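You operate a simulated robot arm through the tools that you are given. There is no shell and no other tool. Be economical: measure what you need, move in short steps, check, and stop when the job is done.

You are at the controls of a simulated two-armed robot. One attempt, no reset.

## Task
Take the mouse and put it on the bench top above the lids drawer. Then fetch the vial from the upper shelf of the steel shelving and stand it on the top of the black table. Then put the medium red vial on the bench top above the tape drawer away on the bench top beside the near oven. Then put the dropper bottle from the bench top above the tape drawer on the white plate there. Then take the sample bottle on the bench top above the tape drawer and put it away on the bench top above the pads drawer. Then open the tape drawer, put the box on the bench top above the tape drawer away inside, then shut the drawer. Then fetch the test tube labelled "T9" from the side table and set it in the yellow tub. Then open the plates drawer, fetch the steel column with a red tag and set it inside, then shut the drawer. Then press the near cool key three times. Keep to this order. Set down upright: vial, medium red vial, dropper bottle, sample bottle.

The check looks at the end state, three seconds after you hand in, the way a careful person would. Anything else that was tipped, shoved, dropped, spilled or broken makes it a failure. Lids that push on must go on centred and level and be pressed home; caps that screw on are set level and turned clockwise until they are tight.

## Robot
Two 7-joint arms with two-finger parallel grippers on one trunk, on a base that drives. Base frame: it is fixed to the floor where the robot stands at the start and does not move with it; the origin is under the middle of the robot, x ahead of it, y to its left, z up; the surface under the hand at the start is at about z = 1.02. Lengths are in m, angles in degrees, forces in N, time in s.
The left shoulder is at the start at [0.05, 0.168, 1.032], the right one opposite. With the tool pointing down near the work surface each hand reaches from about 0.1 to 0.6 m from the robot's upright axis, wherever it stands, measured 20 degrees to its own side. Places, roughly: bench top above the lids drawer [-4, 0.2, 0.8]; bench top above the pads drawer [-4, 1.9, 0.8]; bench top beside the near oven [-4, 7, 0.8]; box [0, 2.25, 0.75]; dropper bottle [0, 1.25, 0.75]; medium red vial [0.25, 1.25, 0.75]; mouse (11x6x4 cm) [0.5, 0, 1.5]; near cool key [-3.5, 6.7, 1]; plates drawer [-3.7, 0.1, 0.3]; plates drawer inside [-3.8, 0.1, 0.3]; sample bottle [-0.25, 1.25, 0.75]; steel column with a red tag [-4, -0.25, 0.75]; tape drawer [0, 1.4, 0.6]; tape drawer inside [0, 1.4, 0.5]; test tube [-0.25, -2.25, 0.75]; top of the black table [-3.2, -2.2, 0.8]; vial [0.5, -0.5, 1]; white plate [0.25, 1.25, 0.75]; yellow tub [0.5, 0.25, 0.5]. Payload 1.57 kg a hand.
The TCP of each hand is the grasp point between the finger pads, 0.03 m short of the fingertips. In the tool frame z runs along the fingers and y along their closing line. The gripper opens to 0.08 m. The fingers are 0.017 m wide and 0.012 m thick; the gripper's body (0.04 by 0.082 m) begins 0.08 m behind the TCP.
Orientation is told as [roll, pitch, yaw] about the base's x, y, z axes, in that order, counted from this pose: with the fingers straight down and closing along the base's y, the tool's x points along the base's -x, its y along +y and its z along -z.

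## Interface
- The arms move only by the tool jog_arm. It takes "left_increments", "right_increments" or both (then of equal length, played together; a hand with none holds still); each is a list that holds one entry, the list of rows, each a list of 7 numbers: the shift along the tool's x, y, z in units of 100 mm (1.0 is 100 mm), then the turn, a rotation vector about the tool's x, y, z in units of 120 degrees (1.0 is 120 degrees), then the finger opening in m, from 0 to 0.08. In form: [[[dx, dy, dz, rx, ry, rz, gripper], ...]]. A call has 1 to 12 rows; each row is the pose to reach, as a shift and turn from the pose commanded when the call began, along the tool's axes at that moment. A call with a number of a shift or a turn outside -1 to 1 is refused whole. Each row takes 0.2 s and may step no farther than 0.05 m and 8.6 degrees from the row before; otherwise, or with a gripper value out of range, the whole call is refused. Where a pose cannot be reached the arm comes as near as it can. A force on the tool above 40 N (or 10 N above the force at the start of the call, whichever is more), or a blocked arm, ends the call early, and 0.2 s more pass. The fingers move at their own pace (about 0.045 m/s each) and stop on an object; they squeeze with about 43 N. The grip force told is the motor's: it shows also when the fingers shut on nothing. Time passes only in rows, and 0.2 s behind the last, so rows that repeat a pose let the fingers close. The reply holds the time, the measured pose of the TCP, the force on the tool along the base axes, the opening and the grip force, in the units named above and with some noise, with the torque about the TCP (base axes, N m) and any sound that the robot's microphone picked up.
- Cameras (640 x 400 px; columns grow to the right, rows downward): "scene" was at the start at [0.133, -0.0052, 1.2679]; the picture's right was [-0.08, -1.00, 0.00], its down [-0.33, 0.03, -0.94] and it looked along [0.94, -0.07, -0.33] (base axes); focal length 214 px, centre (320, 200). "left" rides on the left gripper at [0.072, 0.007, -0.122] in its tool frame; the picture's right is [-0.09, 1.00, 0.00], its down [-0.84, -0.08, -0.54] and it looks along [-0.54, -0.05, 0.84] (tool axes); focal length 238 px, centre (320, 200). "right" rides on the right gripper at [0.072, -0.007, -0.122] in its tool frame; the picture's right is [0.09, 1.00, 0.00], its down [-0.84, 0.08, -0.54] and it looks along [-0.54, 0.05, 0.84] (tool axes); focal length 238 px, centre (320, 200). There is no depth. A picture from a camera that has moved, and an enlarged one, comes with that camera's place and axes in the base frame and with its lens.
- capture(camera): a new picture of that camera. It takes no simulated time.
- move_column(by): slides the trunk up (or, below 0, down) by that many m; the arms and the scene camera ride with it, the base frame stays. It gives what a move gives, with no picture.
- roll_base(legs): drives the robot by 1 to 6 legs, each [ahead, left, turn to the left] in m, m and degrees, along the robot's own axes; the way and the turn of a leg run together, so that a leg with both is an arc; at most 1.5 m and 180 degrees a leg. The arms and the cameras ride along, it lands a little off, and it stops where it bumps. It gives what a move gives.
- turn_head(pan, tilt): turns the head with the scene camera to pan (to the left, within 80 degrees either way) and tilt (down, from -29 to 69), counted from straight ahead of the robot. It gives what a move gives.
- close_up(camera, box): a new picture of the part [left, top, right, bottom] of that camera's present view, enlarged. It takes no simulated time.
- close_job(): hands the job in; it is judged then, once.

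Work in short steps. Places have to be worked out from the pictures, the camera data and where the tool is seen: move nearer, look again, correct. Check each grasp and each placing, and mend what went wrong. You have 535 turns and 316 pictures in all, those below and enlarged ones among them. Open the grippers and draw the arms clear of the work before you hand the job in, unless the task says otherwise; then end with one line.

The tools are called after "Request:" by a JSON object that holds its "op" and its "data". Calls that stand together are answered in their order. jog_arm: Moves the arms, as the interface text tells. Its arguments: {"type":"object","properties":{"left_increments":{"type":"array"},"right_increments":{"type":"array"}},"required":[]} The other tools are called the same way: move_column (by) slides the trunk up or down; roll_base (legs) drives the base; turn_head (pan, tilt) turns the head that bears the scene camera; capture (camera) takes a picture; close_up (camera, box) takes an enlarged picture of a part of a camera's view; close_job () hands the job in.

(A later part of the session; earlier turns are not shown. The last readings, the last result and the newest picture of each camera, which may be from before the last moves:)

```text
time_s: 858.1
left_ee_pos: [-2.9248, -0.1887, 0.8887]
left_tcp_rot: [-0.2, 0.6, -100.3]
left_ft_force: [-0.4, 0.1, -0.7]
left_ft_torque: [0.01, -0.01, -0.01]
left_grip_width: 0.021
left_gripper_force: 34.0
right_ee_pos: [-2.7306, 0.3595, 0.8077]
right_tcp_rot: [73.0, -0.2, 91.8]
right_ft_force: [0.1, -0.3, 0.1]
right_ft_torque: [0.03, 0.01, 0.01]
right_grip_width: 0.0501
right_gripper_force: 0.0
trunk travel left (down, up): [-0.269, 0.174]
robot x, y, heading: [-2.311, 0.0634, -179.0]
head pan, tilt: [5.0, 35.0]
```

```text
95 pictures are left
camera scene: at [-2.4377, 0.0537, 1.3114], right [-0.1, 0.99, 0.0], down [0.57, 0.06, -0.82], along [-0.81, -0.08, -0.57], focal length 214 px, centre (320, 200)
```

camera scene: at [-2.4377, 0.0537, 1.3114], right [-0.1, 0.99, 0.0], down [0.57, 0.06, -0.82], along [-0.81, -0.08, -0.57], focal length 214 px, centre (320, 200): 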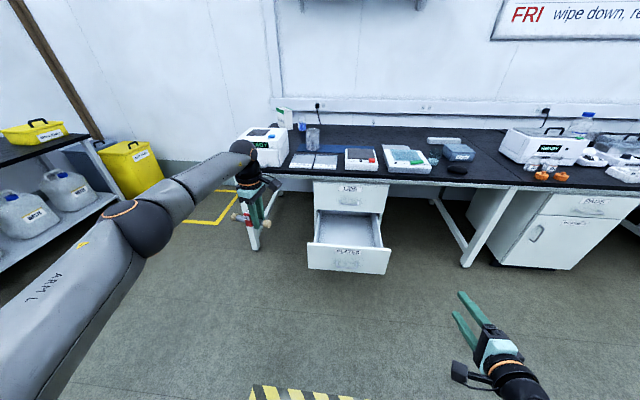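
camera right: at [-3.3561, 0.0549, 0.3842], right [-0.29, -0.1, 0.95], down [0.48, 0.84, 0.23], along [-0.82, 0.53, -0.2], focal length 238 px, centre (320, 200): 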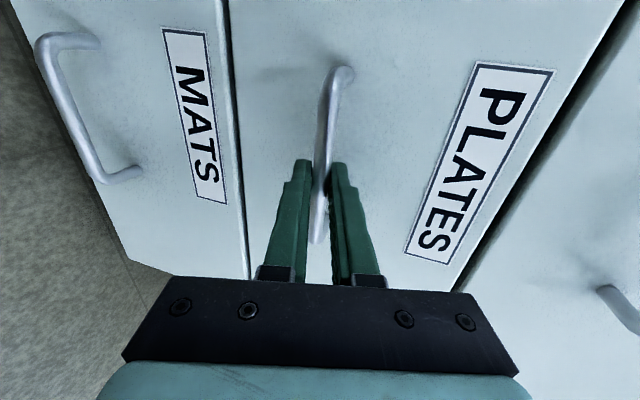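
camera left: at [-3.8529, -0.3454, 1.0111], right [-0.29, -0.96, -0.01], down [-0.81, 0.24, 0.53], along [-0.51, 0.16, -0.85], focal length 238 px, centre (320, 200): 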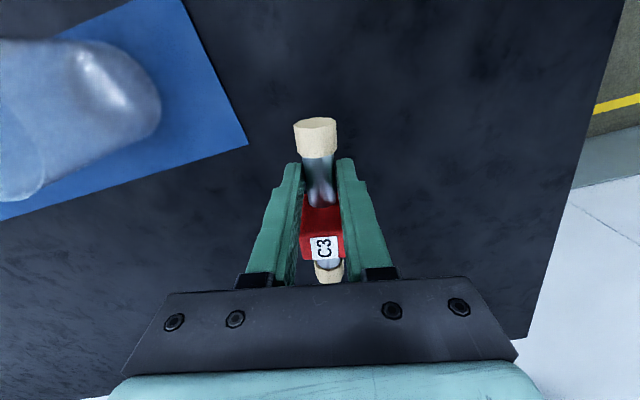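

Retract slightly, lower, then drive over the drawer.

Request:
{"op": "jog_arm", "data": {"left_increments": [[[0, 0.25, 0, 0, 0, 0, 0.01], [0, 0.5, 0, 0, 0, 0, 0.01], [0, 0.8, 0, 0, 0, 0, 0.01]]]}}

Request:
{"op": "move_column", "data": {"by": -0.262}}

Request:
{"op": "jog_arm", "data": {"left_increments": [[[0, 0, 0.25, 0, 0, 0, 0.01], [0, 0, 0.5, 0, 0, 0, 0.01], [0, 0, 0.75, 0, 0, 0, 0.01], [0, 0, 1, 0, 0, 0, 0.01]]]}}

Request:
{"op": "roll_base", "data": {"legs": [[0, -0.29, -1], [0.3, 0, 0]]}}

Request:
{"op": "capture", "data": {"camera": "scene"}}

Request:
{"op": "capture", "data": {"camera": "left"}}

```text
time_s: 858.9
left_ee_pos: [-2.8462, -0.2033, 0.8892]
left_tcp_rot: [-0.4, 0.6, -100.4]
left_ft_force: [0.5, 0.0, -1.9]
left_ft_torque: [0.04, -0.03, 0.0]
left_grip_width: 0.0212
left_gripper_force: 34.8
right_ee_pos: [-2.73, 0.3595, 0.8072]
right_tcp_rot: [72.9, -0.2, 91.8]
right_ft_force: [0.9, -0.6, -0.2]
right_ft_torque: [0.04, 0.03, -0.01]
right_grip_width: 0.05
right_gripper_force: 0.0
trunk travel left (down, up): [-0.269, 0.174]
robot x, y, heading: [-2.3075, 0.0612, -179.1]
head pan, tilt: [5.0, 35.0]
```

```text
time_s: 861.6
left_ee_pos: [-2.8464, -0.2043, 0.6282]
left_tcp_rot: [-0.3, 0.5, -100.3]
left_ft_force: [0.5, 0.1, -0.6]
left_ft_torque: [0.05, 0.02, -0.03]
left_grip_width: 0.0214
left_gripper_force: 34.3
right_ee_pos: [-2.7306, 0.3611, 0.5464]
right_tcp_rot: [72.8, -0.2, 91.8]
right_ft_force: [-0.2, -0.1, -0.1]
right_ft_torque: [0.0, 0.02, 0.0]
right_grip_width: 0.05
right_gripper_force: 0.1
trunk travel left (down, up): [-0.007, 0.436]
robot x, y, heading: [-2.3106, 0.0606, -179.3]
head pan, tilt: [5.0, 35.0]
```

```text
time_s: 862.6
left_ee_pos: [-2.8485, -0.2014, 0.5276]
left_tcp_rot: [-0.3, 0.6, -100.3]
left_ft_force: [0.5, -0.4, -0.5]
left_ft_torque: [0.03, 0.01, -0.03]
left_grip_width: 0.021
left_gripper_force: 34.5
right_ee_pos: [-2.7303, 0.3606, 0.5473]
right_tcp_rot: [72.9, -0.2, 91.8]
right_ft_force: [-0.8, 0.4, -0.4]
right_ft_torque: [-0.02, 0.01, 0.01]
right_grip_width: 0.0498
right_gripper_force: 0.0
trunk travel left (down, up): [-0.007, 0.436]
robot x, y, heading: [-2.3063, 0.0634, -179.2]
head pan, tilt: [5.0, 35.0]
```

```text
time_s: 867.4
left_ee_pos: [-3.1534, 0.0988, 0.5274]
left_tcp_rot: [-0.2, 0.6, -101.3]
left_ft_force: [1.0, 0.3, -0.8]
left_ft_torque: [0.04, 0.02, 0.0]
left_grip_width: 0.021
left_gripper_force: 34.8
right_ee_pos: [-3.0276, 0.6569, 0.5456]
right_tcp_rot: [72.9, -0.2, 90.9]
right_ft_force: [-0.6, 0.0, -1.0]
right_ft_torque: [0.0, -0.05, -0.03]
right_grip_width: 0.0502
right_gripper_force: 0.1
trunk travel left (down, up): [-0.007, 0.436]
robot x, y, heading: [-2.6152, 0.3507, 180.0]
head pan, tilt: [5.0, 35.0]
```

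```text
94 pictures are left
camera scene: at [-2.739, 0.3464, 1.0494], right [-0.09, 1.0, 0.0], down [0.57, 0.05, -0.82], along [-0.82, -0.07, -0.57], focal length 214 px, centre (320, 200)
```

scene: 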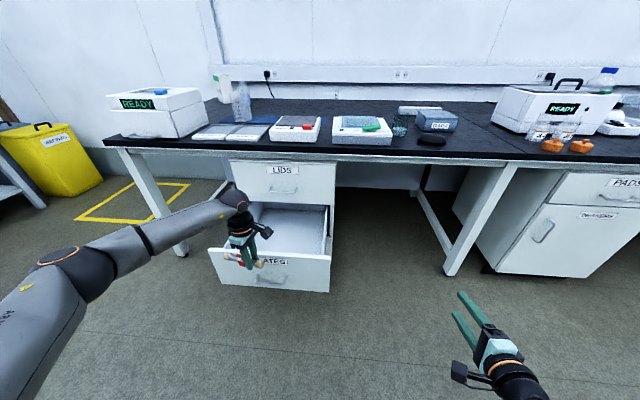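

```text
93 pictures are left
camera left: at [-3.1329, 0.1655, 0.6493], right [0.96, -0.28, -0.01], down [-0.24, -0.81, 0.53], along [-0.16, -0.51, -0.85], focal length 238 px, centre (320, 200)
```

left: 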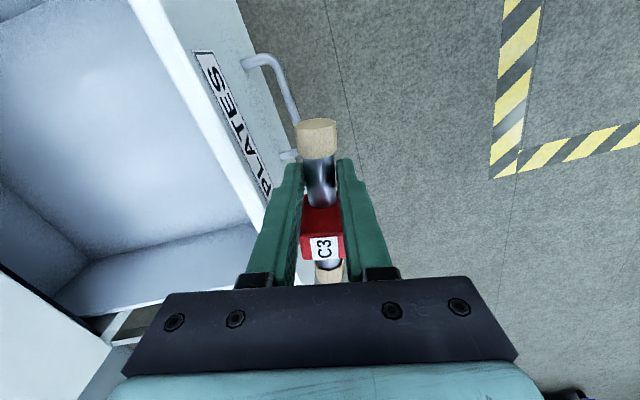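

Advance 18 cm over the drawer.

Request:
{"op": "roll_base", "data": {"legs": [[0.18, -0.01, 0]]}}

Request:
{"op": "jog_arm", "data": {"left_increments": [[[0, 0, 0.25, 0, 0, 0, 0.01], [0, 0, 0.5, 0, 0, 0, 0.01], [0, 0, 0.75, 0, 0, 0, 0.01], [0, 0, 0.9, 0, 0, 0, 0.01]]]}}

Request:
{"op": "capture", "data": {"camera": "left"}}

Request:
{"op": "capture", "data": {"camera": "scene"}}

```text
time_s: 868.9
left_ee_pos: [-3.3353, 0.1072, 0.5274]
left_tcp_rot: [-0.2, 0.6, -101.2]
left_ft_force: [0.1, -0.3, -0.4]
left_ft_torque: [0.02, -0.01, 0.0]
left_grip_width: 0.0211
left_gripper_force: 34.1
right_ee_pos: [-3.212, 0.6666, 0.5465]
right_tcp_rot: [72.9, -0.2, 91.0]
right_ft_force: [0.2, -0.1, 0.5]
right_ft_torque: [-0.03, 0.01, 0.0]
right_grip_width: 0.0501
right_gripper_force: 0.1
trunk travel left (down, up): [-0.007, 0.436]
robot x, y, heading: [-2.7939, 0.3643, -179.8]
head pan, tilt: [5.0, 35.0]
```

```text
time_s: 869.9
left_ee_pos: [-3.3377, 0.1071, 0.437]
left_tcp_rot: [-0.2, 0.6, -101.2]
left_ft_force: [0.0, -0.9, -0.5]
left_ft_torque: [0.05, 0.01, -0.02]
left_grip_width: 0.0212
left_gripper_force: 34.0
right_ee_pos: [-3.2106, 0.6664, 0.5447]
right_tcp_rot: [72.9, -0.1, 91.1]
right_ft_force: [-0.6, -0.5, 0.3]
right_ft_torque: [0.02, 0.0, 0.0]
right_grip_width: 0.05
right_gripper_force: 0.1
trunk travel left (down, up): [-0.007, 0.436]
robot x, y, heading: [-2.7957, 0.3596, -179.6]
head pan, tilt: [5.0, 35.0]
```

```text
92 pictures are left
camera left: at [-3.3162, 0.1746, 0.5593], right [0.96, -0.28, 0.0], down [-0.24, -0.81, 0.53], along [-0.15, -0.51, -0.85], focal length 238 px, centre (320, 200)
```

left: 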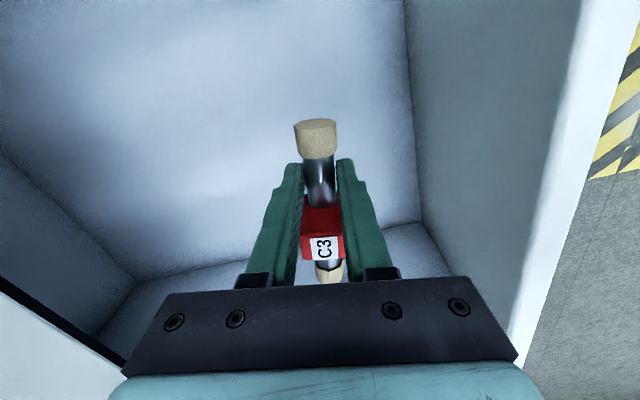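

```text
91 pictures are left
camera scene: at [-2.9217, 0.3561, 1.0494], right [-0.09, 1.0, 0.0], down [0.57, 0.05, -0.82], along [-0.82, -0.07, -0.57], focal length 214 px, centre (320, 200)
```

scene: 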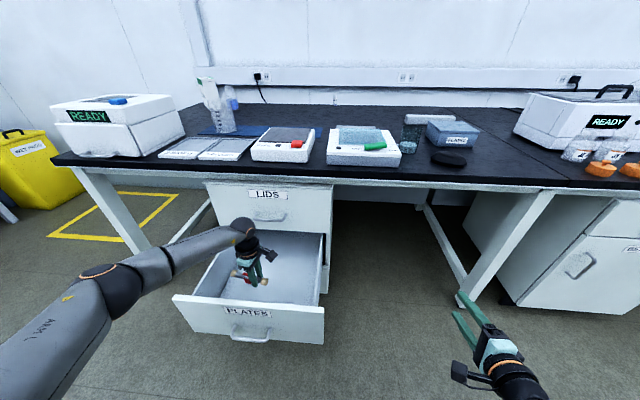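

Inside the drawer walls. Lower the remaining ~9 cm carefully.

Request:
{"op": "jog_arm", "data": {"left_increments": [[[0, 0, 0.2, 0, 0, 0, 0.01], [0, 0, 0.4, 0, 0, 0, 0.01], [0, 0, 0.55, 0, 0, 0, 0.01], [0, 0, 0.65, 0, 0, 0, 0.01]]]}}

Request:
{"op": "jog_arm", "data": {"left_increments": [[[0, 0, 0.06, 0, 0, 0, 0.01], [0, 0, 0.12, 0, 0, 0, 0.01], [0, 0, 0.12, 0, 0, 0, 0.01]]]}}

```text
time_s: 870.9
left_ee_pos: [-3.3356, 0.1089, 0.3721]
left_tcp_rot: [-0.2, 0.5, -101.2]
left_ft_force: [0.0, -1.0, -1.3]
left_ft_torque: [0.05, 0.0, 0.0]
left_grip_width: 0.0208
left_gripper_force: 34.2
right_ee_pos: [-3.2105, 0.6662, 0.5455]
right_tcp_rot: [72.9, -0.1, 91.0]
right_ft_force: [-0.3, -0.4, -0.2]
right_ft_torque: [-0.04, -0.04, 0.01]
right_grip_width: 0.05
right_gripper_force: 0.0
trunk travel left (down, up): [-0.007, 0.436]
robot x, y, heading: [-2.7966, 0.3611, -179.8]
head pan, tilt: [5.0, 35.0]
```

```text
time_s: 871.7
left_ee_pos: [-3.3359, 0.1098, 0.3599]
left_tcp_rot: [-0.2, 0.6, -101.2]
left_ft_force: [0.1, -0.3, -0.5]
left_ft_torque: [0.0, -0.02, 0.01]
left_grip_width: 0.0211
left_gripper_force: 34.1
right_ee_pos: [-3.2107, 0.6661, 0.5463]
right_tcp_rot: [72.9, -0.1, 90.9]
right_ft_force: [1.1, 0.7, -0.6]
right_ft_torque: [0.01, 0.0, 0.02]
right_grip_width: 0.0501
right_gripper_force: 0.0
trunk travel left (down, up): [-0.007, 0.436]
robot x, y, heading: [-2.7969, 0.3643, -180.1]
head pan, tilt: [5.0, 35.0]
```

Request:
{"op": "jog_arm", "data": {"left_increments": [[[0, 0, 0.04, 0, 0, 0, 0.01], [0, 0, 0.08, 0, 0, 0, 0.01], [0, 0, 0.08, 0, 0, 0, 0.01]]]}}

Request:
{"op": "jog_arm", "data": {"left_increments": [[[0, 0, 0.04, 0, 0, 0, 0.01], [0, 0, 0.08, 0, 0, 0, 0.01], [0, 0, 0.08, 0, 0, 0, 0.01]]]}}

Request:
{"op": "jog_arm", "data": {"left_increments": [[[0, 0, 0.04, 0, 0, 0, 0.01], [0, 0, 0.08, 0, 0, 0, 0.01], [0, 0, 0.08, 0, 0, 0, 0.01]]]}}

Request:
{"op": "capture", "data": {"camera": "left"}}

```text
time_s: 872.5
left_ee_pos: [-3.3344, 0.1092, 0.3519]
left_tcp_rot: [-0.2, 0.7, -101.1]
left_ft_force: [0.2, 0.0, -1.3]
left_ft_torque: [0.01, -0.02, 0.03]
left_grip_width: 0.021
left_gripper_force: 34.6
right_ee_pos: [-3.2107, 0.6655, 0.5471]
right_tcp_rot: [72.9, -0.3, 91.0]
right_ft_force: [-0.4, 0.4, 0.9]
right_ft_torque: [0.02, 0.01, 0.03]
right_grip_width: 0.0501
right_gripper_force: 0.1
trunk travel left (down, up): [-0.007, 0.436]
robot x, y, heading: [-2.7941, 0.3623, -180.0]
head pan, tilt: [5.0, 35.0]
```

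```text
time_s: 873.3
left_ee_pos: [-3.3365, 0.1099, 0.3447]
left_tcp_rot: [-0.3, 0.5, -101.1]
left_ft_force: [-0.2, 0.6, -0.9]
left_ft_torque: [0.07, -0.03, 0.0]
left_grip_width: 0.0211
left_gripper_force: 34.5
right_ee_pos: [-3.2112, 0.6655, 0.5469]
right_tcp_rot: [72.9, -0.1, 90.9]
right_ft_force: [0.4, -0.1, 0.1]
right_ft_torque: [-0.03, 0.04, 0.03]
right_grip_width: 0.0503
right_gripper_force: 0.0
trunk travel left (down, up): [-0.007, 0.436]
robot x, y, heading: [-2.7982, 0.3587, -179.9]
head pan, tilt: [5.0, 35.0]
```

```text
time_s: 874.1
left_ee_pos: [-3.3364, 0.1083, 0.3348]
left_tcp_rot: [-0.4, 0.6, -101.1]
left_ft_force: [0.2, 0.2, -0.2]
left_ft_torque: [0.04, 0.0, 0.01]
left_grip_width: 0.0213
left_gripper_force: 34.4
right_ee_pos: [-3.2108, 0.6664, 0.5461]
right_tcp_rot: [72.9, -0.1, 91.0]
right_ft_force: [1.0, 0.4, -1.1]
right_ft_torque: [-0.01, -0.03, -0.01]
right_grip_width: 0.0499
right_gripper_force: 0.0
trunk travel left (down, up): [-0.007, 0.436]
robot x, y, heading: [-2.7936, 0.3609, -180.0]
head pan, tilt: [5.0, 35.0]
```

```text
90 pictures are left
camera left: at [-3.3157, 0.1771, 0.458], right [0.96, -0.28, -0.01], down [-0.24, -0.81, 0.53], along [-0.15, -0.51, -0.85], focal length 238 px, centre (320, 200)
```

left: 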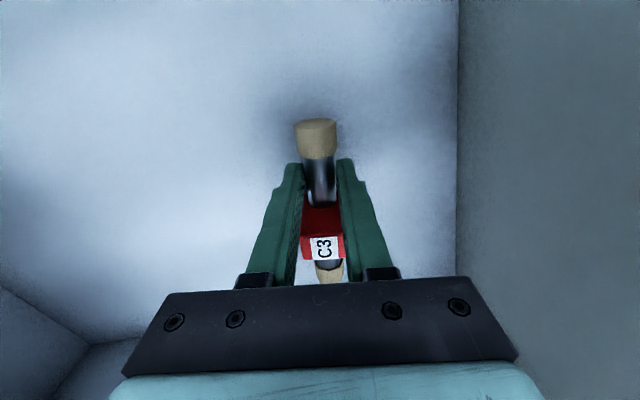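

Shadow close; continue in small steps until contact.

Request:
{"op": "jog_arm", "data": {"left_increments": [[[0, 0, 0.03, 0, 0, 0, 0.01], [0, 0, 0.06, 0, 0, 0, 0.01], [0, 0, 0.06, 0, 0, 0, 0.01]]]}}

Request:
{"op": "jog_arm", "data": {"left_increments": [[[0, 0, 0.03, 0, 0, 0, 0.01], [0, 0, 0.06, 0, 0, 0, 0.01], [0, 0, 0.06, 0, 0, 0, 0.01]]]}}

```text
time_s: 874.9
left_ee_pos: [-3.3364, 0.1097, 0.3312]
left_tcp_rot: [-0.2, 0.6, -101.1]
left_ft_force: [0.5, -0.5, -0.8]
left_ft_torque: [0.04, -0.01, -0.01]
left_grip_width: 0.0209
left_gripper_force: 34.2
right_ee_pos: [-3.2106, 0.6668, 0.5464]
right_tcp_rot: [72.9, -0.1, 91.0]
right_ft_force: [0.7, -0.8, -0.2]
right_ft_torque: [0.03, -0.02, -0.03]
right_grip_width: 0.0501
right_gripper_force: 0.1
trunk travel left (down, up): [-0.007, 0.436]
robot x, y, heading: [-2.7912, 0.3601, -179.8]
head pan, tilt: [5.0, 35.0]
```

```text
time_s: 875.7
left_ee_pos: [-3.3366, 0.1089, 0.3237]
left_tcp_rot: [-0.2, 0.7, -101.1]
left_ft_force: [-0.5, -0.3, -1.0]
left_ft_torque: [0.02, 0.01, 0.03]
left_grip_width: 0.0212
left_gripper_force: 34.9
right_ee_pos: [-3.2113, 0.6657, 0.5458]
right_tcp_rot: [72.9, -0.2, 91.1]
right_ft_force: [0.4, 0.9, 1.0]
right_ft_torque: [0.01, 0.0, 0.04]
right_grip_width: 0.0499
right_gripper_force: 0.0
trunk travel left (down, up): [-0.007, 0.436]
robot x, y, heading: [-2.7943, 0.3585, -180.1]
head pan, tilt: [5.0, 35.0]
```

Request:
{"op": "jog_arm", "data": {"left_increments": [[[0, 0, 0.03, 0, 0, 0, 0.01], [0, 0, 0.06, 0, 0, 0, 0.01], [0, 0, 0.06, 0, 0, 0, 0.01]]]}}

Request:
{"op": "jog_arm", "data": {"left_increments": [[[0, 0, 0.03, 0, 0, 0, 0.01], [0, 0, 0.06, 0, 0, 0, 0.01], [0, 0, 0.06, 0, 0, 0, 0.01]]]}}

Request:
{"op": "jog_arm", "data": {"left_increments": [[[0, 0, 0.03, 0, 0, 0, 0.01], [0, 0, 0.06, 0, 0, 0, 0.01], [0, 0, 0.06, 0, 0, 0, 0.01]]]}}

```text
time_s: 876.5
left_ee_pos: [-3.3361, 0.1095, 0.3221]
left_tcp_rot: [-0.6, 0.5, -101.1]
left_ft_force: [-0.6, -1.1, 27.8]
left_ft_torque: [-0.59, -0.03, -0.04]
left_grip_width: 0.0212
left_gripper_force: 34.3
right_ee_pos: [-3.2107, 0.6675, 0.5461]
right_tcp_rot: [73.1, 0.0, 91.0]
right_ft_force: [1.1, -0.7, -0.2]
right_ft_torque: [-0.01, -0.01, -0.04]
right_grip_width: 0.0499
right_gripper_force: 0.0
trunk travel left (down, up): [-0.007, 0.436]
robot x, y, heading: [-2.7945, 0.3597, -179.8]
head pan, tilt: [5.0, 35.0]
```

```text
time_s: 877.3
left_ee_pos: [-3.3364, 0.1104, 0.3203]
left_tcp_rot: [-1.0, 0.5, -101.1]
left_ft_force: [-0.2, -0.6, 16.2]
left_ft_torque: [-0.22, -0.23, 0.0]
left_grip_width: 0.0211
left_gripper_force: 34.0
left hand out of reach, approached as far as the arm can: row 1, 2, 3
right_ee_pos: [-3.2112, 0.6663, 0.546]
right_tcp_rot: [73.1, -0.1, 91.0]
right_ft_force: [-0.1, 1.2, -0.6]
right_ft_torque: [0.01, 0.0, -0.02]
right_grip_width: 0.05
right_gripper_force: 0.1
trunk travel left (down, up): [-0.007, 0.436]
robot x, y, heading: [-2.7911, 0.3651, -179.9]
head pan, tilt: [5.0, 35.0]
stopped in row 3 (left hand): the force on the tool passed its limit at 42 N (the readings are from after the stop); the commanded pose is now the measured one
```

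```text
time_s: 878.1
left_ee_pos: [-3.3381, 0.1094, 0.3201]
left_tcp_rot: [-1.2, 0.5, -101.1]
left_ft_force: [0.6, -1.1, 36.9]
left_ft_torque: [-0.39, -0.65, -0.04]
left_grip_width: 0.0211
left_gripper_force: 34.7
left hand out of reach, approached as far as the arm can: row 2, 3
right_ee_pos: [-3.2098, 0.6659, 0.5473]
right_tcp_rot: [73.1, 0.0, 91.0]
right_ft_force: [-0.3, 0.2, -0.9]
right_ft_torque: [0.02, 0.02, -0.01]
right_grip_width: 0.0497
right_gripper_force: 0.2
trunk travel left (down, up): [-0.007, 0.436]
robot x, y, heading: [-2.7941, 0.3583, -179.8]
head pan, tilt: [5.0, 35.0]
```

On the floor. Ease up 4 mm, open, and lift out.

Request:
{"op": "move_column", "data": {"by": 0.004}}

Request:
{"op": "jog_arm", "data": {"left_increments": [[[0, 0, 0, 0, 0, 0, 0.03], [0, 0, 0, 0, 0, 0, 0.045], [0, 0, 0, 0, 0, 0, 0.06], [0, 0, 0, 0, 0, 0, 0.06]]]}}

Request:
{"op": "move_column", "data": {"by": 0.15}}

Request:
{"op": "capture", "data": {"camera": "left"}}

```text
time_s: 878.6
left_ee_pos: [-3.3356, 0.1094, 0.3199]
left_tcp_rot: [-0.8, 0.5, -101.1]
left_ft_force: [-1.0, -0.5, 19.7]
left_ft_torque: [-0.25, -0.26, 0.01]
left_grip_width: 0.0211
left_gripper_force: 34.5
right_ee_pos: [-3.211, 0.6678, 0.55]
right_tcp_rot: [73.0, -0.1, 91.1]
right_ft_force: [0.3, -0.9, -0.2]
right_ft_torque: [-0.01, -0.01, 0.01]
right_grip_width: 0.05
right_gripper_force: 0.1
trunk travel left (down, up): [-0.011, 0.432]
robot x, y, heading: [-2.7953, 0.3568, -180.4]
head pan, tilt: [5.0, 35.0]
```

```text
time_s: 879.6
left_ee_pos: [-3.3351, 0.1129, 0.3207]
left_tcp_rot: [-0.8, 0.8, -101.2]
left_ft_force: [-0.1, 10.5, 20.4]
left_ft_torque: [0.03, -0.72, 0.38]
left_grip_width: 0.0585
left_gripper_force: 0.1
right_ee_pos: [-3.2095, 0.6666, 0.5502]
right_tcp_rot: [73.0, -0.2, 91.0]
right_ft_force: [0.4, -0.1, -0.4]
right_ft_torque: [-0.01, -0.02, 0.02]
right_grip_width: 0.0501
right_gripper_force: 0.0
trunk travel left (down, up): [-0.011, 0.432]
robot x, y, heading: [-2.7961, 0.3621, -180.0]
head pan, tilt: [5.0, 35.0]
```

```text
time_s: 881.4
left_ee_pos: [-3.3341, 0.1106, 0.4685]
left_tcp_rot: [-0.6, 0.6, -101.1]
left_ft_force: [0.0, -0.1, 0.3]
left_ft_torque: [-0.01, 0.01, -0.02]
left_grip_width: 0.0598
left_gripper_force: 0.1
right_ee_pos: [-3.2113, 0.6668, 0.6999]
right_tcp_rot: [73.0, -0.2, 91.0]
right_ft_force: [-0.8, -1.0, 0.5]
right_ft_torque: [0.03, 0.01, 0.02]
right_grip_width: 0.05
right_gripper_force: 0.1
trunk travel left (down, up): [-0.161, 0.282]
robot x, y, heading: [-2.7979, 0.359, -180.0]
head pan, tilt: [5.0, 35.0]
```

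```text
89 pictures are left
camera left: at [-3.3127, 0.1774, 0.5911], right [0.96, -0.28, -0.01], down [-0.23, -0.81, 0.53], along [-0.16, -0.51, -0.85], focal length 238 px, centre (320, 200)
```

left: 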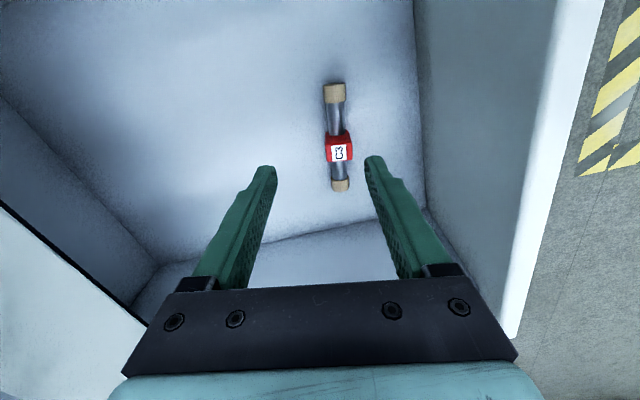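

Column rests in the drawer. Raise, back off, tuck the left hand, and set the right hand for pushing.

Request:
{"op": "move_column", "data": {"by": 0.15}}

Request:
{"op": "roll_base", "data": {"legs": [[-0.4, 0, 0], [0, 0.54, 0]]}}

Request:
{"op": "jog_arm", "data": {"left_increments": [[[0, 0.25, -0.25, 0, 0, 0, 0.06], [0, 0.5, -0.5, 0, 0, 0, 0.06], [0, 0.75, -0.75, 0, 0, 0, 0.06], [0, 1, -1, 0, 0, 0, 0.06]]], "right_increments": [[[0, -0.24, 0.07, 0, 0, 0, 0.07], [0, -0.48, 0.14, 0, 0, 0, 0.07], [0, -0.72, 0.21, 0, 0, 0, 0.07], [0, -0.96, 0.28, 0, 0, 0, 0.07]]]}}

Request:
{"op": "jog_arm", "data": {"left_increments": [[[0, 0.25, -0.25, 0, 0, 0, 0.06], [0, 0.5, -0.5, 0, 0, 0, 0.06], [0, 0.75, -0.75, 0, 0, 0, 0.06], [0, 1, -1, 0, 0, 0, 0.06]]], "right_increments": [[[0, -0.15, 0.25, 0, 0, 0, 0.07], [0, -0.35, 0.5, 0, 0, 0, 0.07], [0, -0.55, 0.75, 0, 0, 0, 0.07], [0, -0.75, 0.9, 0, 0, 0, 0.07]]]}}

Request:
{"op": "move_column", "data": {"by": -0.3}}

Request:
{"op": "capture", "data": {"camera": "right"}}

```text
time_s: 883.1
left_ee_pos: [-3.3344, 0.1097, 0.6188]
left_tcp_rot: [-0.6, 0.6, -101.0]
left_ft_force: [-0.6, 0.2, -0.2]
left_ft_torque: [-0.02, -0.02, 0.0]
left_grip_width: 0.06
left_gripper_force: 0.0
right_ee_pos: [-3.2116, 0.668, 0.8514]
right_tcp_rot: [72.9, -0.2, 91.0]
right_ft_force: [-0.4, -0.4, 1.1]
right_ft_torque: [0.0, 0.0, 0.0]
right_grip_width: 0.0499
right_gripper_force: 0.0
trunk travel left (down, up): [-0.311, 0.132]
robot x, y, heading: [-2.7948, 0.3632, -180.2]
head pan, tilt: [5.0, 35.0]
```

```text
time_s: 890.5
left_ee_pos: [-2.926, -0.4296, 0.6184]
left_tcp_rot: [-0.6, 0.6, -100.6]
left_ft_force: [0.8, 0.4, 0.4]
left_ft_torque: [0.01, 0.0, 0.01]
left_grip_width: 0.0601
left_gripper_force: 0.0
right_ee_pos: [-2.8065, 0.1267, 0.8502]
right_tcp_rot: [72.9, -0.3, 91.4]
right_ft_force: [0.3, 0.8, -0.8]
right_ft_torque: [0.02, -0.01, 0.03]
right_grip_width: 0.0503
right_gripper_force: 0.1
trunk travel left (down, up): [-0.311, 0.132]
robot x, y, heading: [-2.387, -0.1735, -179.5]
head pan, tilt: [5.0, 35.0]
```

```text
time_s: 891.5
left_ee_pos: [-2.9422, -0.4596, 0.6542]
left_tcp_rot: [-0.6, 0.6, -100.6]
left_ft_force: [-0.6, -1.2, -0.3]
left_ft_torque: [-0.01, 0.03, -0.01]
left_grip_width: 0.0601
left_gripper_force: 0.0
left hand out of reach, approached as far as the arm can: row 1, 2, 3, 4
right_ee_pos: [-2.8039, 0.1268, 0.7486]
right_tcp_rot: [72.9, -0.3, 91.4]
right_ft_force: [0.1, 0.8, 0.4]
right_ft_torque: [-0.04, -0.02, 0.01]
right_grip_width: 0.0701
right_gripper_force: 0.1
trunk travel left (down, up): [-0.311, 0.132]
robot x, y, heading: [-2.3858, -0.1713, -179.6]
head pan, tilt: [5.0, 35.0]
```

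```text
time_s: 892.5
left_ee_pos: [-2.8423, -0.4792, 0.7539]
left_tcp_rot: [-0.7, 0.5, -100.7]
left_ft_force: [-1.1, 0.3, -0.9]
left_ft_torque: [-0.04, 0.0, -0.03]
left_grip_width: 0.06
left_gripper_force: 0.0
left hand out of reach, approached as far as the arm can: row 1
right_ee_pos: [-2.8689, 0.1269, 0.6514]
right_tcp_rot: [72.8, -0.2, 91.4]
right_ft_force: [-0.1, -0.7, 0.7]
right_ft_torque: [-0.02, -0.02, 0.03]
right_grip_width: 0.0701
right_gripper_force: 0.0
trunk travel left (down, up): [-0.311, 0.132]
robot x, y, heading: [-2.3883, -0.174, -179.5]
head pan, tilt: [5.0, 35.0]
```

```text
time_s: 895.5
left_ee_pos: [-2.8415, -0.4792, 0.4534]
left_tcp_rot: [-0.6, 0.5, -100.6]
left_ft_force: [0.7, 0.1, -1.2]
left_ft_torque: [-0.02, -0.02, -0.01]
left_grip_width: 0.06
left_gripper_force: 0.0
right_ee_pos: [-2.868, 0.1258, 0.35]
right_tcp_rot: [72.8, -0.2, 91.4]
right_ft_force: [-0.3, -0.1, 0.1]
right_ft_torque: [0.0, 0.01, -0.02]
right_grip_width: 0.0698
right_gripper_force: 0.0
trunk travel left (down, up): [-0.011, 0.432]
robot x, y, heading: [-2.389, -0.1725, -179.5]
head pan, tilt: [5.0, 35.0]
```

```text
88 pictures are left
camera right: at [-2.7486, 0.058, 0.3806], right [-0.29, -0.1, 0.95], down [0.47, 0.85, 0.24], along [-0.83, 0.52, -0.2], focal length 238 px, centre (320, 200)
```

right: 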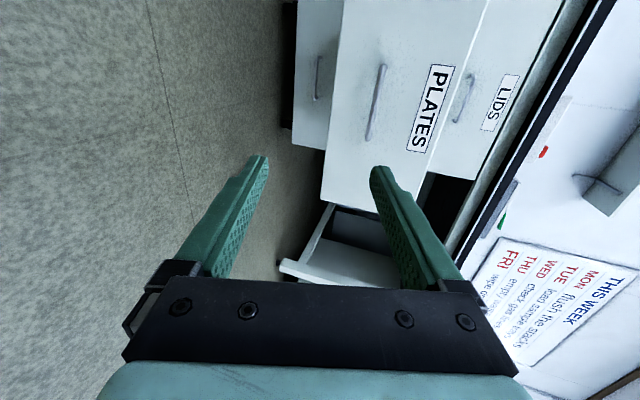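

Handle aligned (z 0.35). Retract the left hand 10 cm more, then push the drawer shut.

Request:
{"op": "jog_arm", "data": {"left_increments": [[[0, 0.25, 0, 0, 0, 0, 0.06], [0, 0.5, 0, 0, 0, 0, 0.06], [0, 0.75, 0, 0, 0, 0, 0.06], [0, 1, 0, 0, 0, 0, 0.06]]]}}

Request:
{"op": "roll_base", "data": {"legs": [[0.25, 0, -0.5]]}}

Request:
{"op": "capture", "data": {"camera": "right"}}

```text
time_s: 896.5
left_ee_pos: [-2.7433, -0.4966, 0.4518]
left_tcp_rot: [-0.7, 0.6, -100.7]
left_ft_force: [-0.2, 0.6, -0.3]
left_ft_torque: [-0.02, -0.02, 0.03]
left_grip_width: 0.0599
left_gripper_force: 0.1
right_ee_pos: [-2.8697, 0.126, 0.3514]
right_tcp_rot: [73.0, -0.2, 91.5]
right_ft_force: [0.2, 0.0, 0.2]
right_ft_torque: [0.01, -0.02, -0.01]
right_grip_width: 0.0699
right_gripper_force: 0.1
trunk travel left (down, up): [-0.011, 0.432]
robot x, y, heading: [-2.3882, -0.1725, -179.4]
head pan, tilt: [5.0, 35.0]
```

```text
time_s: 898.3
left_ee_pos: [-2.9951, -0.4954, 0.4516]
left_tcp_rot: [-0.7, 0.5, -101.2]
left_ft_force: [-0.1, 0.1, 0.6]
left_ft_torque: [0.0, 0.01, 0.01]
left_grip_width: 0.0599
left_gripper_force: 0.0
right_ee_pos: [-3.1152, 0.1289, 0.3501]
right_tcp_rot: [72.9, -0.3, 90.9]
right_ft_force: [0.3, -0.1, -0.6]
right_ft_torque: [0.0, 0.0, 0.0]
right_grip_width: 0.07
right_gripper_force: 0.0
trunk travel left (down, up): [-0.011, 0.432]
robot x, y, heading: [-2.6365, -0.173, 180.0]
head pan, tilt: [5.0, 35.0]
```

```text
87 pictures are left
camera right: at [-2.995, 0.0604, 0.3806], right [-0.29, -0.1, 0.95], down [0.48, 0.84, 0.24], along [-0.83, 0.53, -0.2], focal length 238 px, centre (320, 200)
```

right: 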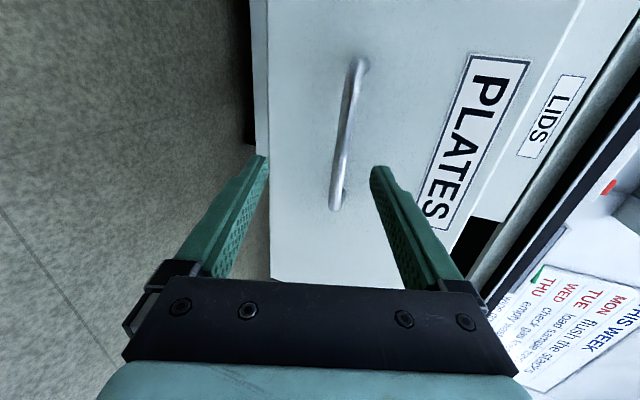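

Push: 0.28 m, then the rest until it stops.

Request:
{"op": "roll_base", "data": {"legs": [[0.28, 0, 0]]}}

Request:
{"op": "roll_base", "data": {"legs": [[0.1, 0, 0]]}}

Request:
{"op": "capture", "data": {"camera": "scene"}}

Request:
{"op": "capture", "data": {"camera": "right"}}

```text
time_s: 900.2
left_ee_pos: [-3.2702, -0.4954, 0.4519]
left_tcp_rot: [-0.7, 0.6, -101.0]
left_ft_force: [-0.1, 0.0, 0.8]
left_ft_torque: [0.01, 0.03, 0.02]
left_grip_width: 0.06
left_gripper_force: 0.1
right_ee_pos: [-3.3929, 0.1291, 0.3502]
right_tcp_rot: [72.9, -0.3, 91.1]
right_ft_force: [0.6, 0.3, 0.4]
right_ft_torque: [0.01, -0.03, 0.02]
right_grip_width: 0.0699
right_gripper_force: 0.1
trunk travel left (down, up): [-0.011, 0.432]
robot x, y, heading: [-2.9119, -0.176, -179.9]
head pan, tilt: [5.0, 35.0]
```

```text
time_s: 901.4
left_ee_pos: [-3.361, -0.4948, 0.4522]
left_tcp_rot: [-0.8, 0.6, -101.2]
left_ft_force: [-0.1, 0.3, 0.3]
left_ft_torque: [0.01, -0.04, 0.03]
left_grip_width: 0.0601
left_gripper_force: 0.1
right_ee_pos: [-3.4768, 0.129, 0.3488]
right_tcp_rot: [73.1, -0.4, 90.9]
right_ft_force: [4.5, -0.5, 2.5]
right_ft_torque: [0.0, 0.26, -0.01]
right_grip_width: 0.0711
right_gripper_force: 0.7
trunk travel left (down, up): [-0.011, 0.432]
robot x, y, heading: [-3.0004, -0.1756, -180.2]
head pan, tilt: [5.0, 35.0]
stopped in leg 1: the force on the tool passed its limit at 95 N (the readings are from after the stop); the commanded pose is now the measured one
```

```text
86 pictures are left
camera scene: at [-3.1295, -0.1807, 1.0533], right [-0.09, 1.0, 0.0], down [0.57, 0.05, -0.82], along [-0.82, -0.07, -0.57], focal length 214 px, centre (320, 200)
```

scene: 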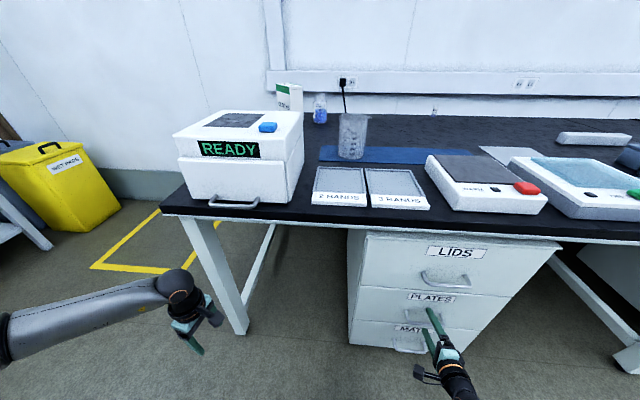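

```text
85 pictures are left
camera right: at [-3.3575, 0.0589, 0.3787], right [-0.29, -0.1, 0.95], down [0.48, 0.84, 0.24], along [-0.83, 0.53, -0.19], focal length 238 px, centre (320, 200)
```

right: 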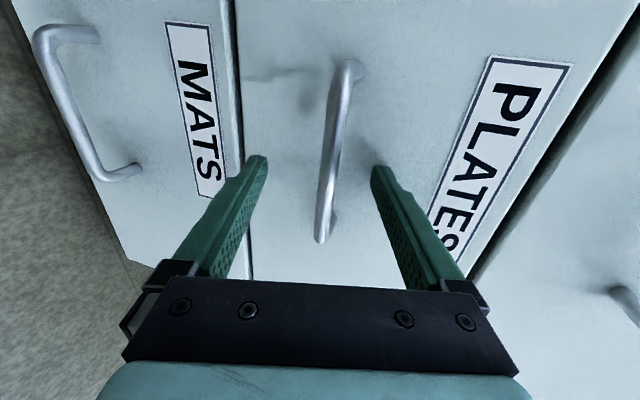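

Drawer shut. Finally the oven's COOL key (≈(−3.55, 6.65, 1.02)). Back off and drive up the aisle.

Request:
{"op": "roll_base", "data": {"legs": [[-1.1, 0, 0], [0, 0, -90], [1.45, 0, 0], [1.45, 0, 0], [1.45, 0, 0], [1.45, 0, 0]]}}

Request:
{"op": "move_column", "data": {"by": 0.39}}

Request:
{"op": "jog_arm", "data": {"right_increments": [[[0, 0.24, -0.07, 0, 0, 0, 0.0], [0, 0.48, -0.14, 0, 0, 0, 0.0], [0, 0.72, -0.21, 0, 0, 0, 0.0], [0, 0.96, -0.28, 0, 0, 0, 0.0]]]}}

Request:
{"op": "jog_arm", "data": {"right_increments": [[[0, 0.24, -0.07, 0, 0, 0, 0.0], [0, 0.48, -0.14, 0, 0, 0, 0.0], [0, 0.72, -0.21, 0, 0, 0, 0.0], [0, 0.96, -0.28, 0, 0, 0, 0.0]]]}}

Request:
{"op": "roll_base", "data": {"legs": [[0.7, 0, 0], [0, 0, 90]]}}

```text
time_s: 938.0
left_ee_pos: [-2.0338, 5.9959, 0.4528]
left_tcp_rot: [-0.7, 0.6, 164.8]
left_ft_force: [0.5, -0.5, -0.3]
left_ft_torque: [0.01, 0.0, -0.01]
left_grip_width: 0.0602
left_gripper_force: 0.1
right_ee_pos: [-1.4032, 6.0656, 0.3491]
right_tcp_rot: [72.9, -0.3, -3.3]
right_ft_force: [0.1, -0.2, 0.0]
right_ft_torque: [-0.03, -0.02, 0.0]
right_grip_width: 0.0701
right_gripper_force: 0.0
trunk travel left (down, up): [-0.011, 0.432]
robot x, y, heading: [-1.7404, 5.6143, 86.0]
head pan, tilt: [5.0, 35.0]
```

```text
time_s: 941.7
left_ee_pos: [-2.0341, 5.9956, 0.8417]
left_tcp_rot: [-0.7, 0.6, 164.7]
left_ft_force: [0.2, -0.2, -0.5]
left_ft_torque: [0.02, -0.03, 0.02]
left_grip_width: 0.0603
left_gripper_force: 0.1
right_ee_pos: [-1.404, 6.0643, 0.7395]
right_tcp_rot: [72.9, -0.3, -3.4]
right_ft_force: [0.2, -0.4, -0.8]
right_ft_torque: [0.0, -0.01, 0.02]
right_grip_width: 0.07
right_gripper_force: 0.0
trunk travel left (down, up): [-0.401, 0.042]
robot x, y, heading: [-1.745, 5.6148, 85.7]
head pan, tilt: [5.0, 35.0]
```

```text
time_s: 942.7
left_ee_pos: [-2.0332, 5.9958, 0.843]
left_tcp_rot: [-0.7, 0.5, 164.7]
left_ft_force: [0.3, -0.4, 0.4]
left_ft_torque: [-0.04, -0.02, 0.04]
left_grip_width: 0.06
left_gripper_force: 0.1
right_ee_pos: [-1.4039, 6.0658, 0.8391]
right_tcp_rot: [73.0, -0.3, -3.3]
right_ft_force: [0.3, -0.3, -0.5]
right_ft_torque: [0.0, 0.04, 0.02]
right_grip_width: 0.0
right_gripper_force: 10.9
trunk travel left (down, up): [-0.401, 0.042]
robot x, y, heading: [-1.74, 5.6117, 85.8]
head pan, tilt: [5.0, 35.0]
```

```text
time_s: 943.7
left_ee_pos: [-2.0334, 5.9958, 0.8414]
left_tcp_rot: [-0.6, 0.6, 164.6]
left_ft_force: [0.0, 0.2, 0.8]
left_ft_torque: [0.02, 0.0, 0.04]
left_grip_width: 0.0603
left_gripper_force: 0.1
right_ee_pos: [-1.404, 6.0666, 0.9418]
right_tcp_rot: [72.9, -0.3, -3.3]
right_ft_force: [-0.2, 0.4, -0.3]
right_ft_torque: [0.02, -0.01, 0.01]
right_grip_width: 0.0
right_gripper_force: 20.6
trunk travel left (down, up): [-0.401, 0.042]
robot x, y, heading: [-1.741, 5.6162, 86.1]
head pan, tilt: [5.0, 35.0]
```

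```text
time_s: 951.3
left_ee_pos: [-2.0782, 6.0273, 0.8422]
left_tcp_rot: [-0.7, 0.6, -106.4]
left_ft_force: [0.2, -0.5, -0.2]
left_ft_torque: [0.03, 0.02, 0.01]
left_grip_width: 0.0599
left_gripper_force: 0.1
right_ee_pos: [-2.136, 6.6573, 0.9404]
right_tcp_rot: [73.0, -0.2, 85.5]
right_ft_force: [0.5, 0.5, 0.1]
right_ft_torque: [0.01, -0.01, 0.01]
right_grip_width: 0.0
right_gripper_force: 21.6
trunk travel left (down, up): [-0.401, 0.042]
robot x, y, heading: [-1.6924, 6.3131, 174.6]
head pan, tilt: [5.0, 35.0]
```

Square up, raise the right hand to ~1.03, and approach the oven.

Request:
{"op": "jog_arm", "data": {"right_increments": [[[0, 0.24, -0.07, 0, 0, 0, 0.0], [0, 0.48, -0.14, 0, 0, 0, 0.0], [0, 0.72, -0.21, 0, 0, 0, 0.0], [0, 0.87, -0.25, 0, 0, 0, 0.0]]]}}

Request:
{"op": "roll_base", "data": {"legs": [[0, 0, 5.4], [0.9, 0, 0]]}}

Request:
{"op": "turn_head", "data": {"pan": -10, "tilt": 20}}

Request:
{"op": "capture", "data": {"camera": "scene"}}

Request:
{"op": "capture", "data": {"camera": "right"}}

```text
time_s: 952.3
left_ee_pos: [-2.0778, 6.0288, 0.8418]
left_tcp_rot: [-0.7, 0.6, -106.5]
left_ft_force: [0.1, -0.4, 0.2]
left_ft_torque: [-0.04, 0.0, -0.01]
left_grip_width: 0.06
left_gripper_force: 0.0
right_ee_pos: [-2.1382, 6.6556, 1.0302]
right_tcp_rot: [73.0, -0.2, 85.5]
right_ft_force: [-0.1, 0.7, -0.4]
right_ft_torque: [0.0, 0.01, 0.03]
right_grip_width: 0.0
right_gripper_force: 21.2
trunk travel left (down, up): [-0.401, 0.042]
robot x, y, heading: [-1.6935, 6.3128, 174.7]
head pan, tilt: [5.0, 35.0]
```

```text
time_s: 957.7
left_ee_pos: [-2.9757, 5.9975, 0.8423]
left_tcp_rot: [-0.7, 0.6, -101.5]
left_ft_force: [0.0, -0.2, -0.9]
left_ft_torque: [-0.01, 0.01, 0.02]
left_grip_width: 0.0599
left_gripper_force: 0.1
right_ee_pos: [-3.092, 6.6189, 1.0316]
right_tcp_rot: [72.9, -0.3, 90.5]
right_ft_force: [-0.3, -0.1, -0.1]
right_ft_torque: [0.0, -0.01, -0.01]
right_grip_width: 0.0001
right_gripper_force: 21.4
trunk travel left (down, up): [-0.401, 0.042]
robot x, y, heading: [-2.6142, 6.3191, 179.6]
head pan, tilt: [5.0, 35.0]
```

```text
time_s: 958.4
left_ee_pos: [-2.9754, 5.9982, 0.8438]
left_tcp_rot: [-0.7, 0.5, -101.5]
left_ft_force: [-0.7, -0.2, -0.2]
left_ft_torque: [0.04, 0.01, 0.01]
left_grip_width: 0.0602
left_gripper_force: 0.0
right_ee_pos: [-3.0918, 6.6185, 1.0317]
right_tcp_rot: [73.0, -0.2, 90.5]
right_ft_force: [0.5, -0.5, -0.6]
right_ft_torque: [0.0, 0.0, -0.01]
right_grip_width: 0.0002
right_gripper_force: 21.1
trunk travel left (down, up): [-0.401, 0.042]
robot x, y, heading: [-2.616, 6.3162, 179.7]
head pan, tilt: [-10.0, 20.0]
```

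```text
84 pictures are left
camera scene: at [-2.7467, 6.3344, 1.4672], right [0.18, 0.98, 0.0], down [0.34, -0.06, -0.94], along [-0.92, 0.17, -0.34], focal length 214 px, centre (320, 200)
```

scene: 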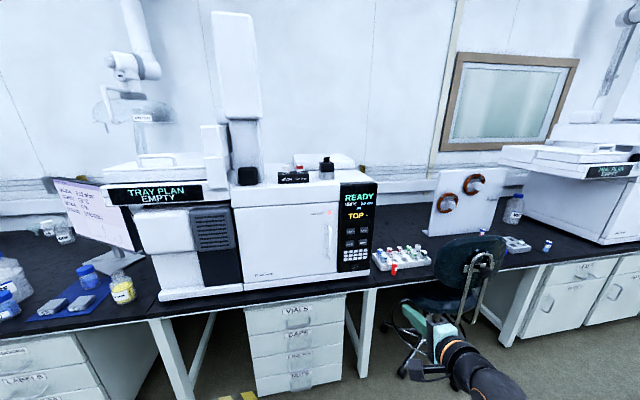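

```text
83 pictures are left
camera right: at [-2.9722, 6.5489, 1.0604], right [-0.29, -0.1, 0.95], down [0.49, 0.84, 0.24], along [-0.82, 0.53, -0.2], focal length 238 px, centre (320, 200)
```

right: 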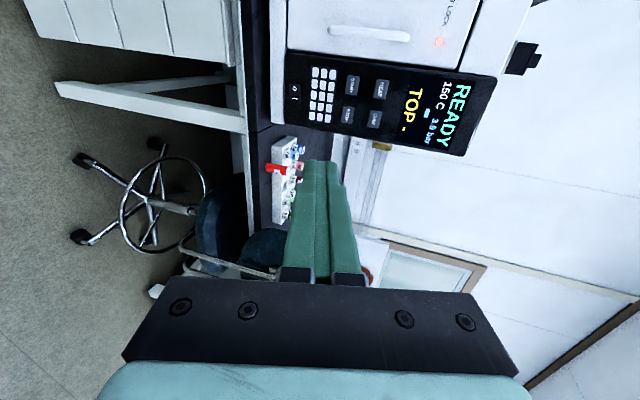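

Zoom on the keypad.

Request:
{"op": "close_up", "data": {"camera": "right", "box": [270, 50, 430, 150]}}

Request:
{"op": "close_up", "data": {"camera": "scene", "box": [300, 170, 400, 280]}}

```text
4.00 times, centred on (350, 100) of right
camera zoom: at [-2.9722, 6.5489, 1.0604], right [-0.29, -0.1, 0.95], down [0.49, 0.84, 0.24], along [-0.82, 0.53, -0.2], focal length 953 px, centre (200, 600)
```

zoom: 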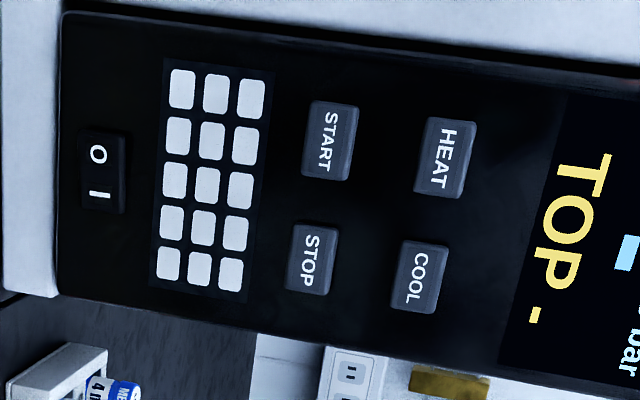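

```text
3.64 times, centred on (350, 225) of scene
camera zoom: at [-2.7467, 6.3344, 1.4672], right [0.18, 0.98, 0.0], down [0.34, -0.06, -0.94], along [-0.92, 0.17, -0.34], focal length 780 px, centre (211, 109)
```

zoom: 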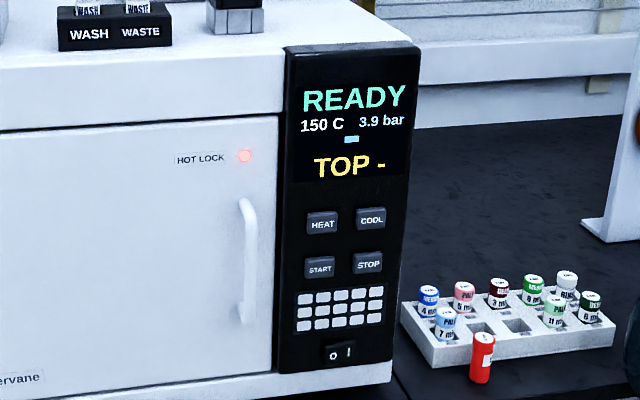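

COOL key at ≈(−3.528,6.668,1.025). Shift right 5 cm and drive in to ~4 cm short.

Request:
{"op": "roll_base", "data": {"legs": [[0, -0.05, 0.2], [0.35, 0, 0]]}}

Request:
{"op": "capture", "data": {"camera": "right"}}

Request:
{"op": "close_up", "data": {"camera": "scene", "box": [300, 150, 460, 290]}}

```text
time_s: 961.5
left_ee_pos: [-3.328, 6.0429, 0.8426]
left_tcp_rot: [-0.7, 0.6, -100.9]
left_ft_force: [-0.1, -0.8, 0.1]
left_ft_torque: [0.01, 0.01, -0.03]
left_grip_width: 0.0601
left_gripper_force: 0.0
right_ee_pos: [-3.4497, 6.663, 1.03]
right_tcp_rot: [73.0, -0.3, 91.2]
right_ft_force: [-0.1, 0.2, 0.1]
right_ft_torque: [-0.01, 0.0, -0.03]
right_grip_width: 0.0
right_gripper_force: 21.6
trunk travel left (down, up): [-0.401, 0.042]
robot x, y, heading: [-2.9702, 6.367, -179.7]
head pan, tilt: [-10.0, 20.0]
```

```text
80 pictures are left
camera right: at [-3.3307, 6.5943, 1.0602], right [-0.29, -0.1, 0.95], down [0.48, 0.85, 0.24], along [-0.83, 0.52, -0.2], focal length 238 px, centre (320, 200)
```

right: 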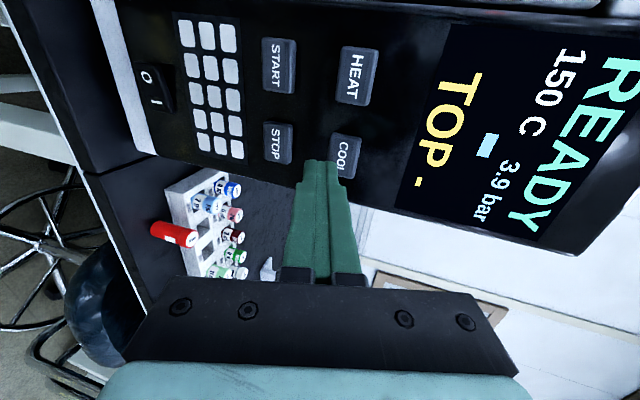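

```text
2.86 times, centred on (380, 220) of scene
camera zoom: at [-3.103, 6.3825, 1.4672], right [0.17, 0.99, 0.0], down [0.34, -0.06, -0.94], along [-0.93, 0.16, -0.34], focal length 613 px, centre (149, 143)
```

zoom: 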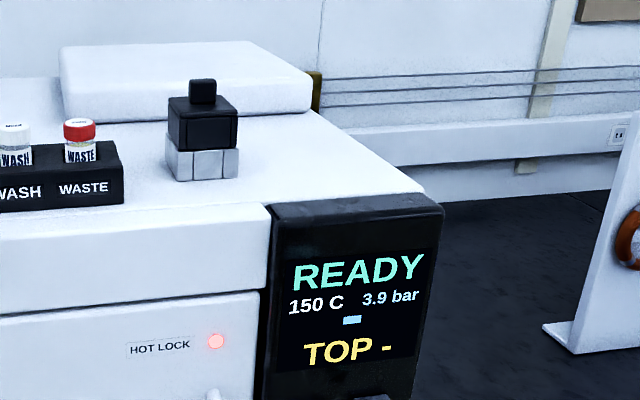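

Tip sits ~8 mm low of the key centre; raise 8 mm and press forward slowly.

Request:
{"op": "jog_arm", "data": {"right_increments": [[[0, 0.075, -0.02, 0, 0, 0, 0.0], [0, 0.12, 0.12, 0, 0, 0, 0.0], [0, 0.165, 0.27, 0, 0, 0, 0.0], [0, 0.18, 0.33, 0, 0, 0, 0.0]]]}}

Request:
{"op": "close_up", "data": {"camera": "right", "box": [240, 50, 440, 220]}}

```text
time_s: 962.5
left_ee_pos: [-3.3278, 6.0433, 0.8429]
left_tcp_rot: [-0.8, 0.6, -101.0]
left_ft_force: [0.3, -0.3, -0.5]
left_ft_torque: [-0.03, -0.02, 0.02]
left_grip_width: 0.0599
left_gripper_force: 0.0
right_ee_pos: [-3.4857, 6.6635, 1.0378]
right_tcp_rot: [73.0, -0.3, 91.2]
right_ft_force: [0.9, 0.8, 0.3]
right_ft_torque: [-0.02, 0.02, 0.01]
right_grip_width: 0.0002
right_gripper_force: 21.1
trunk travel left (down, up): [-0.401, 0.042]
robot x, y, heading: [-2.9723, 6.3663, -179.7]
head pan, tilt: [-10.0, 20.0]
```

```text
2.35 times, centred on (340, 135) of right
camera zoom: at [-3.3667, 6.5937, 1.0671], right [-0.29, -0.1, 0.95], down [0.48, 0.85, 0.24], along [-0.83, 0.52, -0.19], focal length 561 px, centre (273, 353)
```

zoom: 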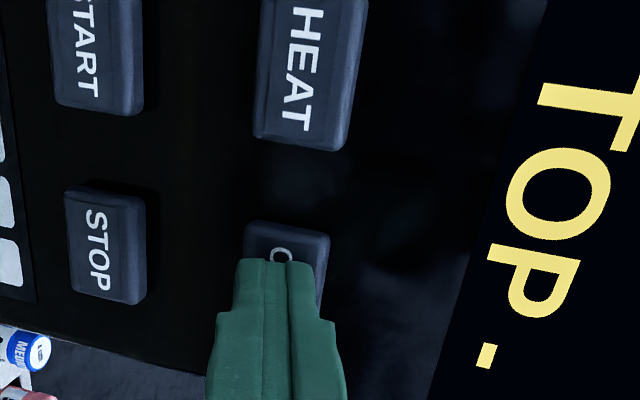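

Tip is over the COOL key. Raise 3 mm and press until force shows.

Request:
{"op": "jog_arm", "data": {"right_increments": [[[0, 0.04, 0.02, 0, 0, 0, 0.0], [0, 0.046, 0.045, 0, 0, 0, 0.0], [0, 0.055, 0.075, 0, 0, 0, 0.0]]]}}

Request:
{"op": "jog_arm", "data": {"right_increments": [[[0, 0.009, 0.03, 0, 0, 0, 0.0], [0, 0.018, 0.06, 0, 0, 0, 0.0]]]}}

```text
time_s: 963.3
left_ee_pos: [-3.3277, 6.043, 0.8424]
left_tcp_rot: [-0.8, 0.6, -100.9]
left_ft_force: [1.4, -0.2, -0.4]
left_ft_torque: [-0.01, 0.02, 0.01]
left_grip_width: 0.0599
left_gripper_force: 0.1
right_ee_pos: [-3.4943, 6.662, 1.0396]
right_tcp_rot: [72.8, -0.2, 91.2]
right_ft_force: [17.9, 0.1, -5.0]
right_ft_torque: [0.0, -0.15, 0.0]
right_grip_width: 0.0
right_gripper_force: 21.2
trunk travel left (down, up): [-0.401, 0.042]
robot x, y, heading: [-2.9705, 6.3664, -179.7]
head pan, tilt: [-10.0, 20.0]
heard: click
```

```text
time_s: 963.8
left_ee_pos: [-3.326, 6.0429, 0.8441]
left_tcp_rot: [-0.9, 0.5, -101.0]
left_ft_force: [-0.2, 0.2, -1.0]
left_ft_torque: [-0.02, -0.03, 0.02]
left_grip_width: 0.0598
left_gripper_force: 0.0
right_ee_pos: [-3.4948, 6.6626, 1.0407]
right_tcp_rot: [72.7, -0.3, 91.2]
right_ft_force: [22.8, -0.3, 3.0]
right_ft_torque: [0.0, 0.15, -0.02]
right_grip_width: 0.0
right_gripper_force: 21.6
trunk travel left (down, up): [-0.401, 0.042]
robot x, y, heading: [-2.9737, 6.3644, -179.9]
head pan, tilt: [-10.0, 20.0]
stopped in row 2 (right hand): the force on the tool passed its limit at 44 N (the readings are from after the stop); the commanded pose is now the measured one
```

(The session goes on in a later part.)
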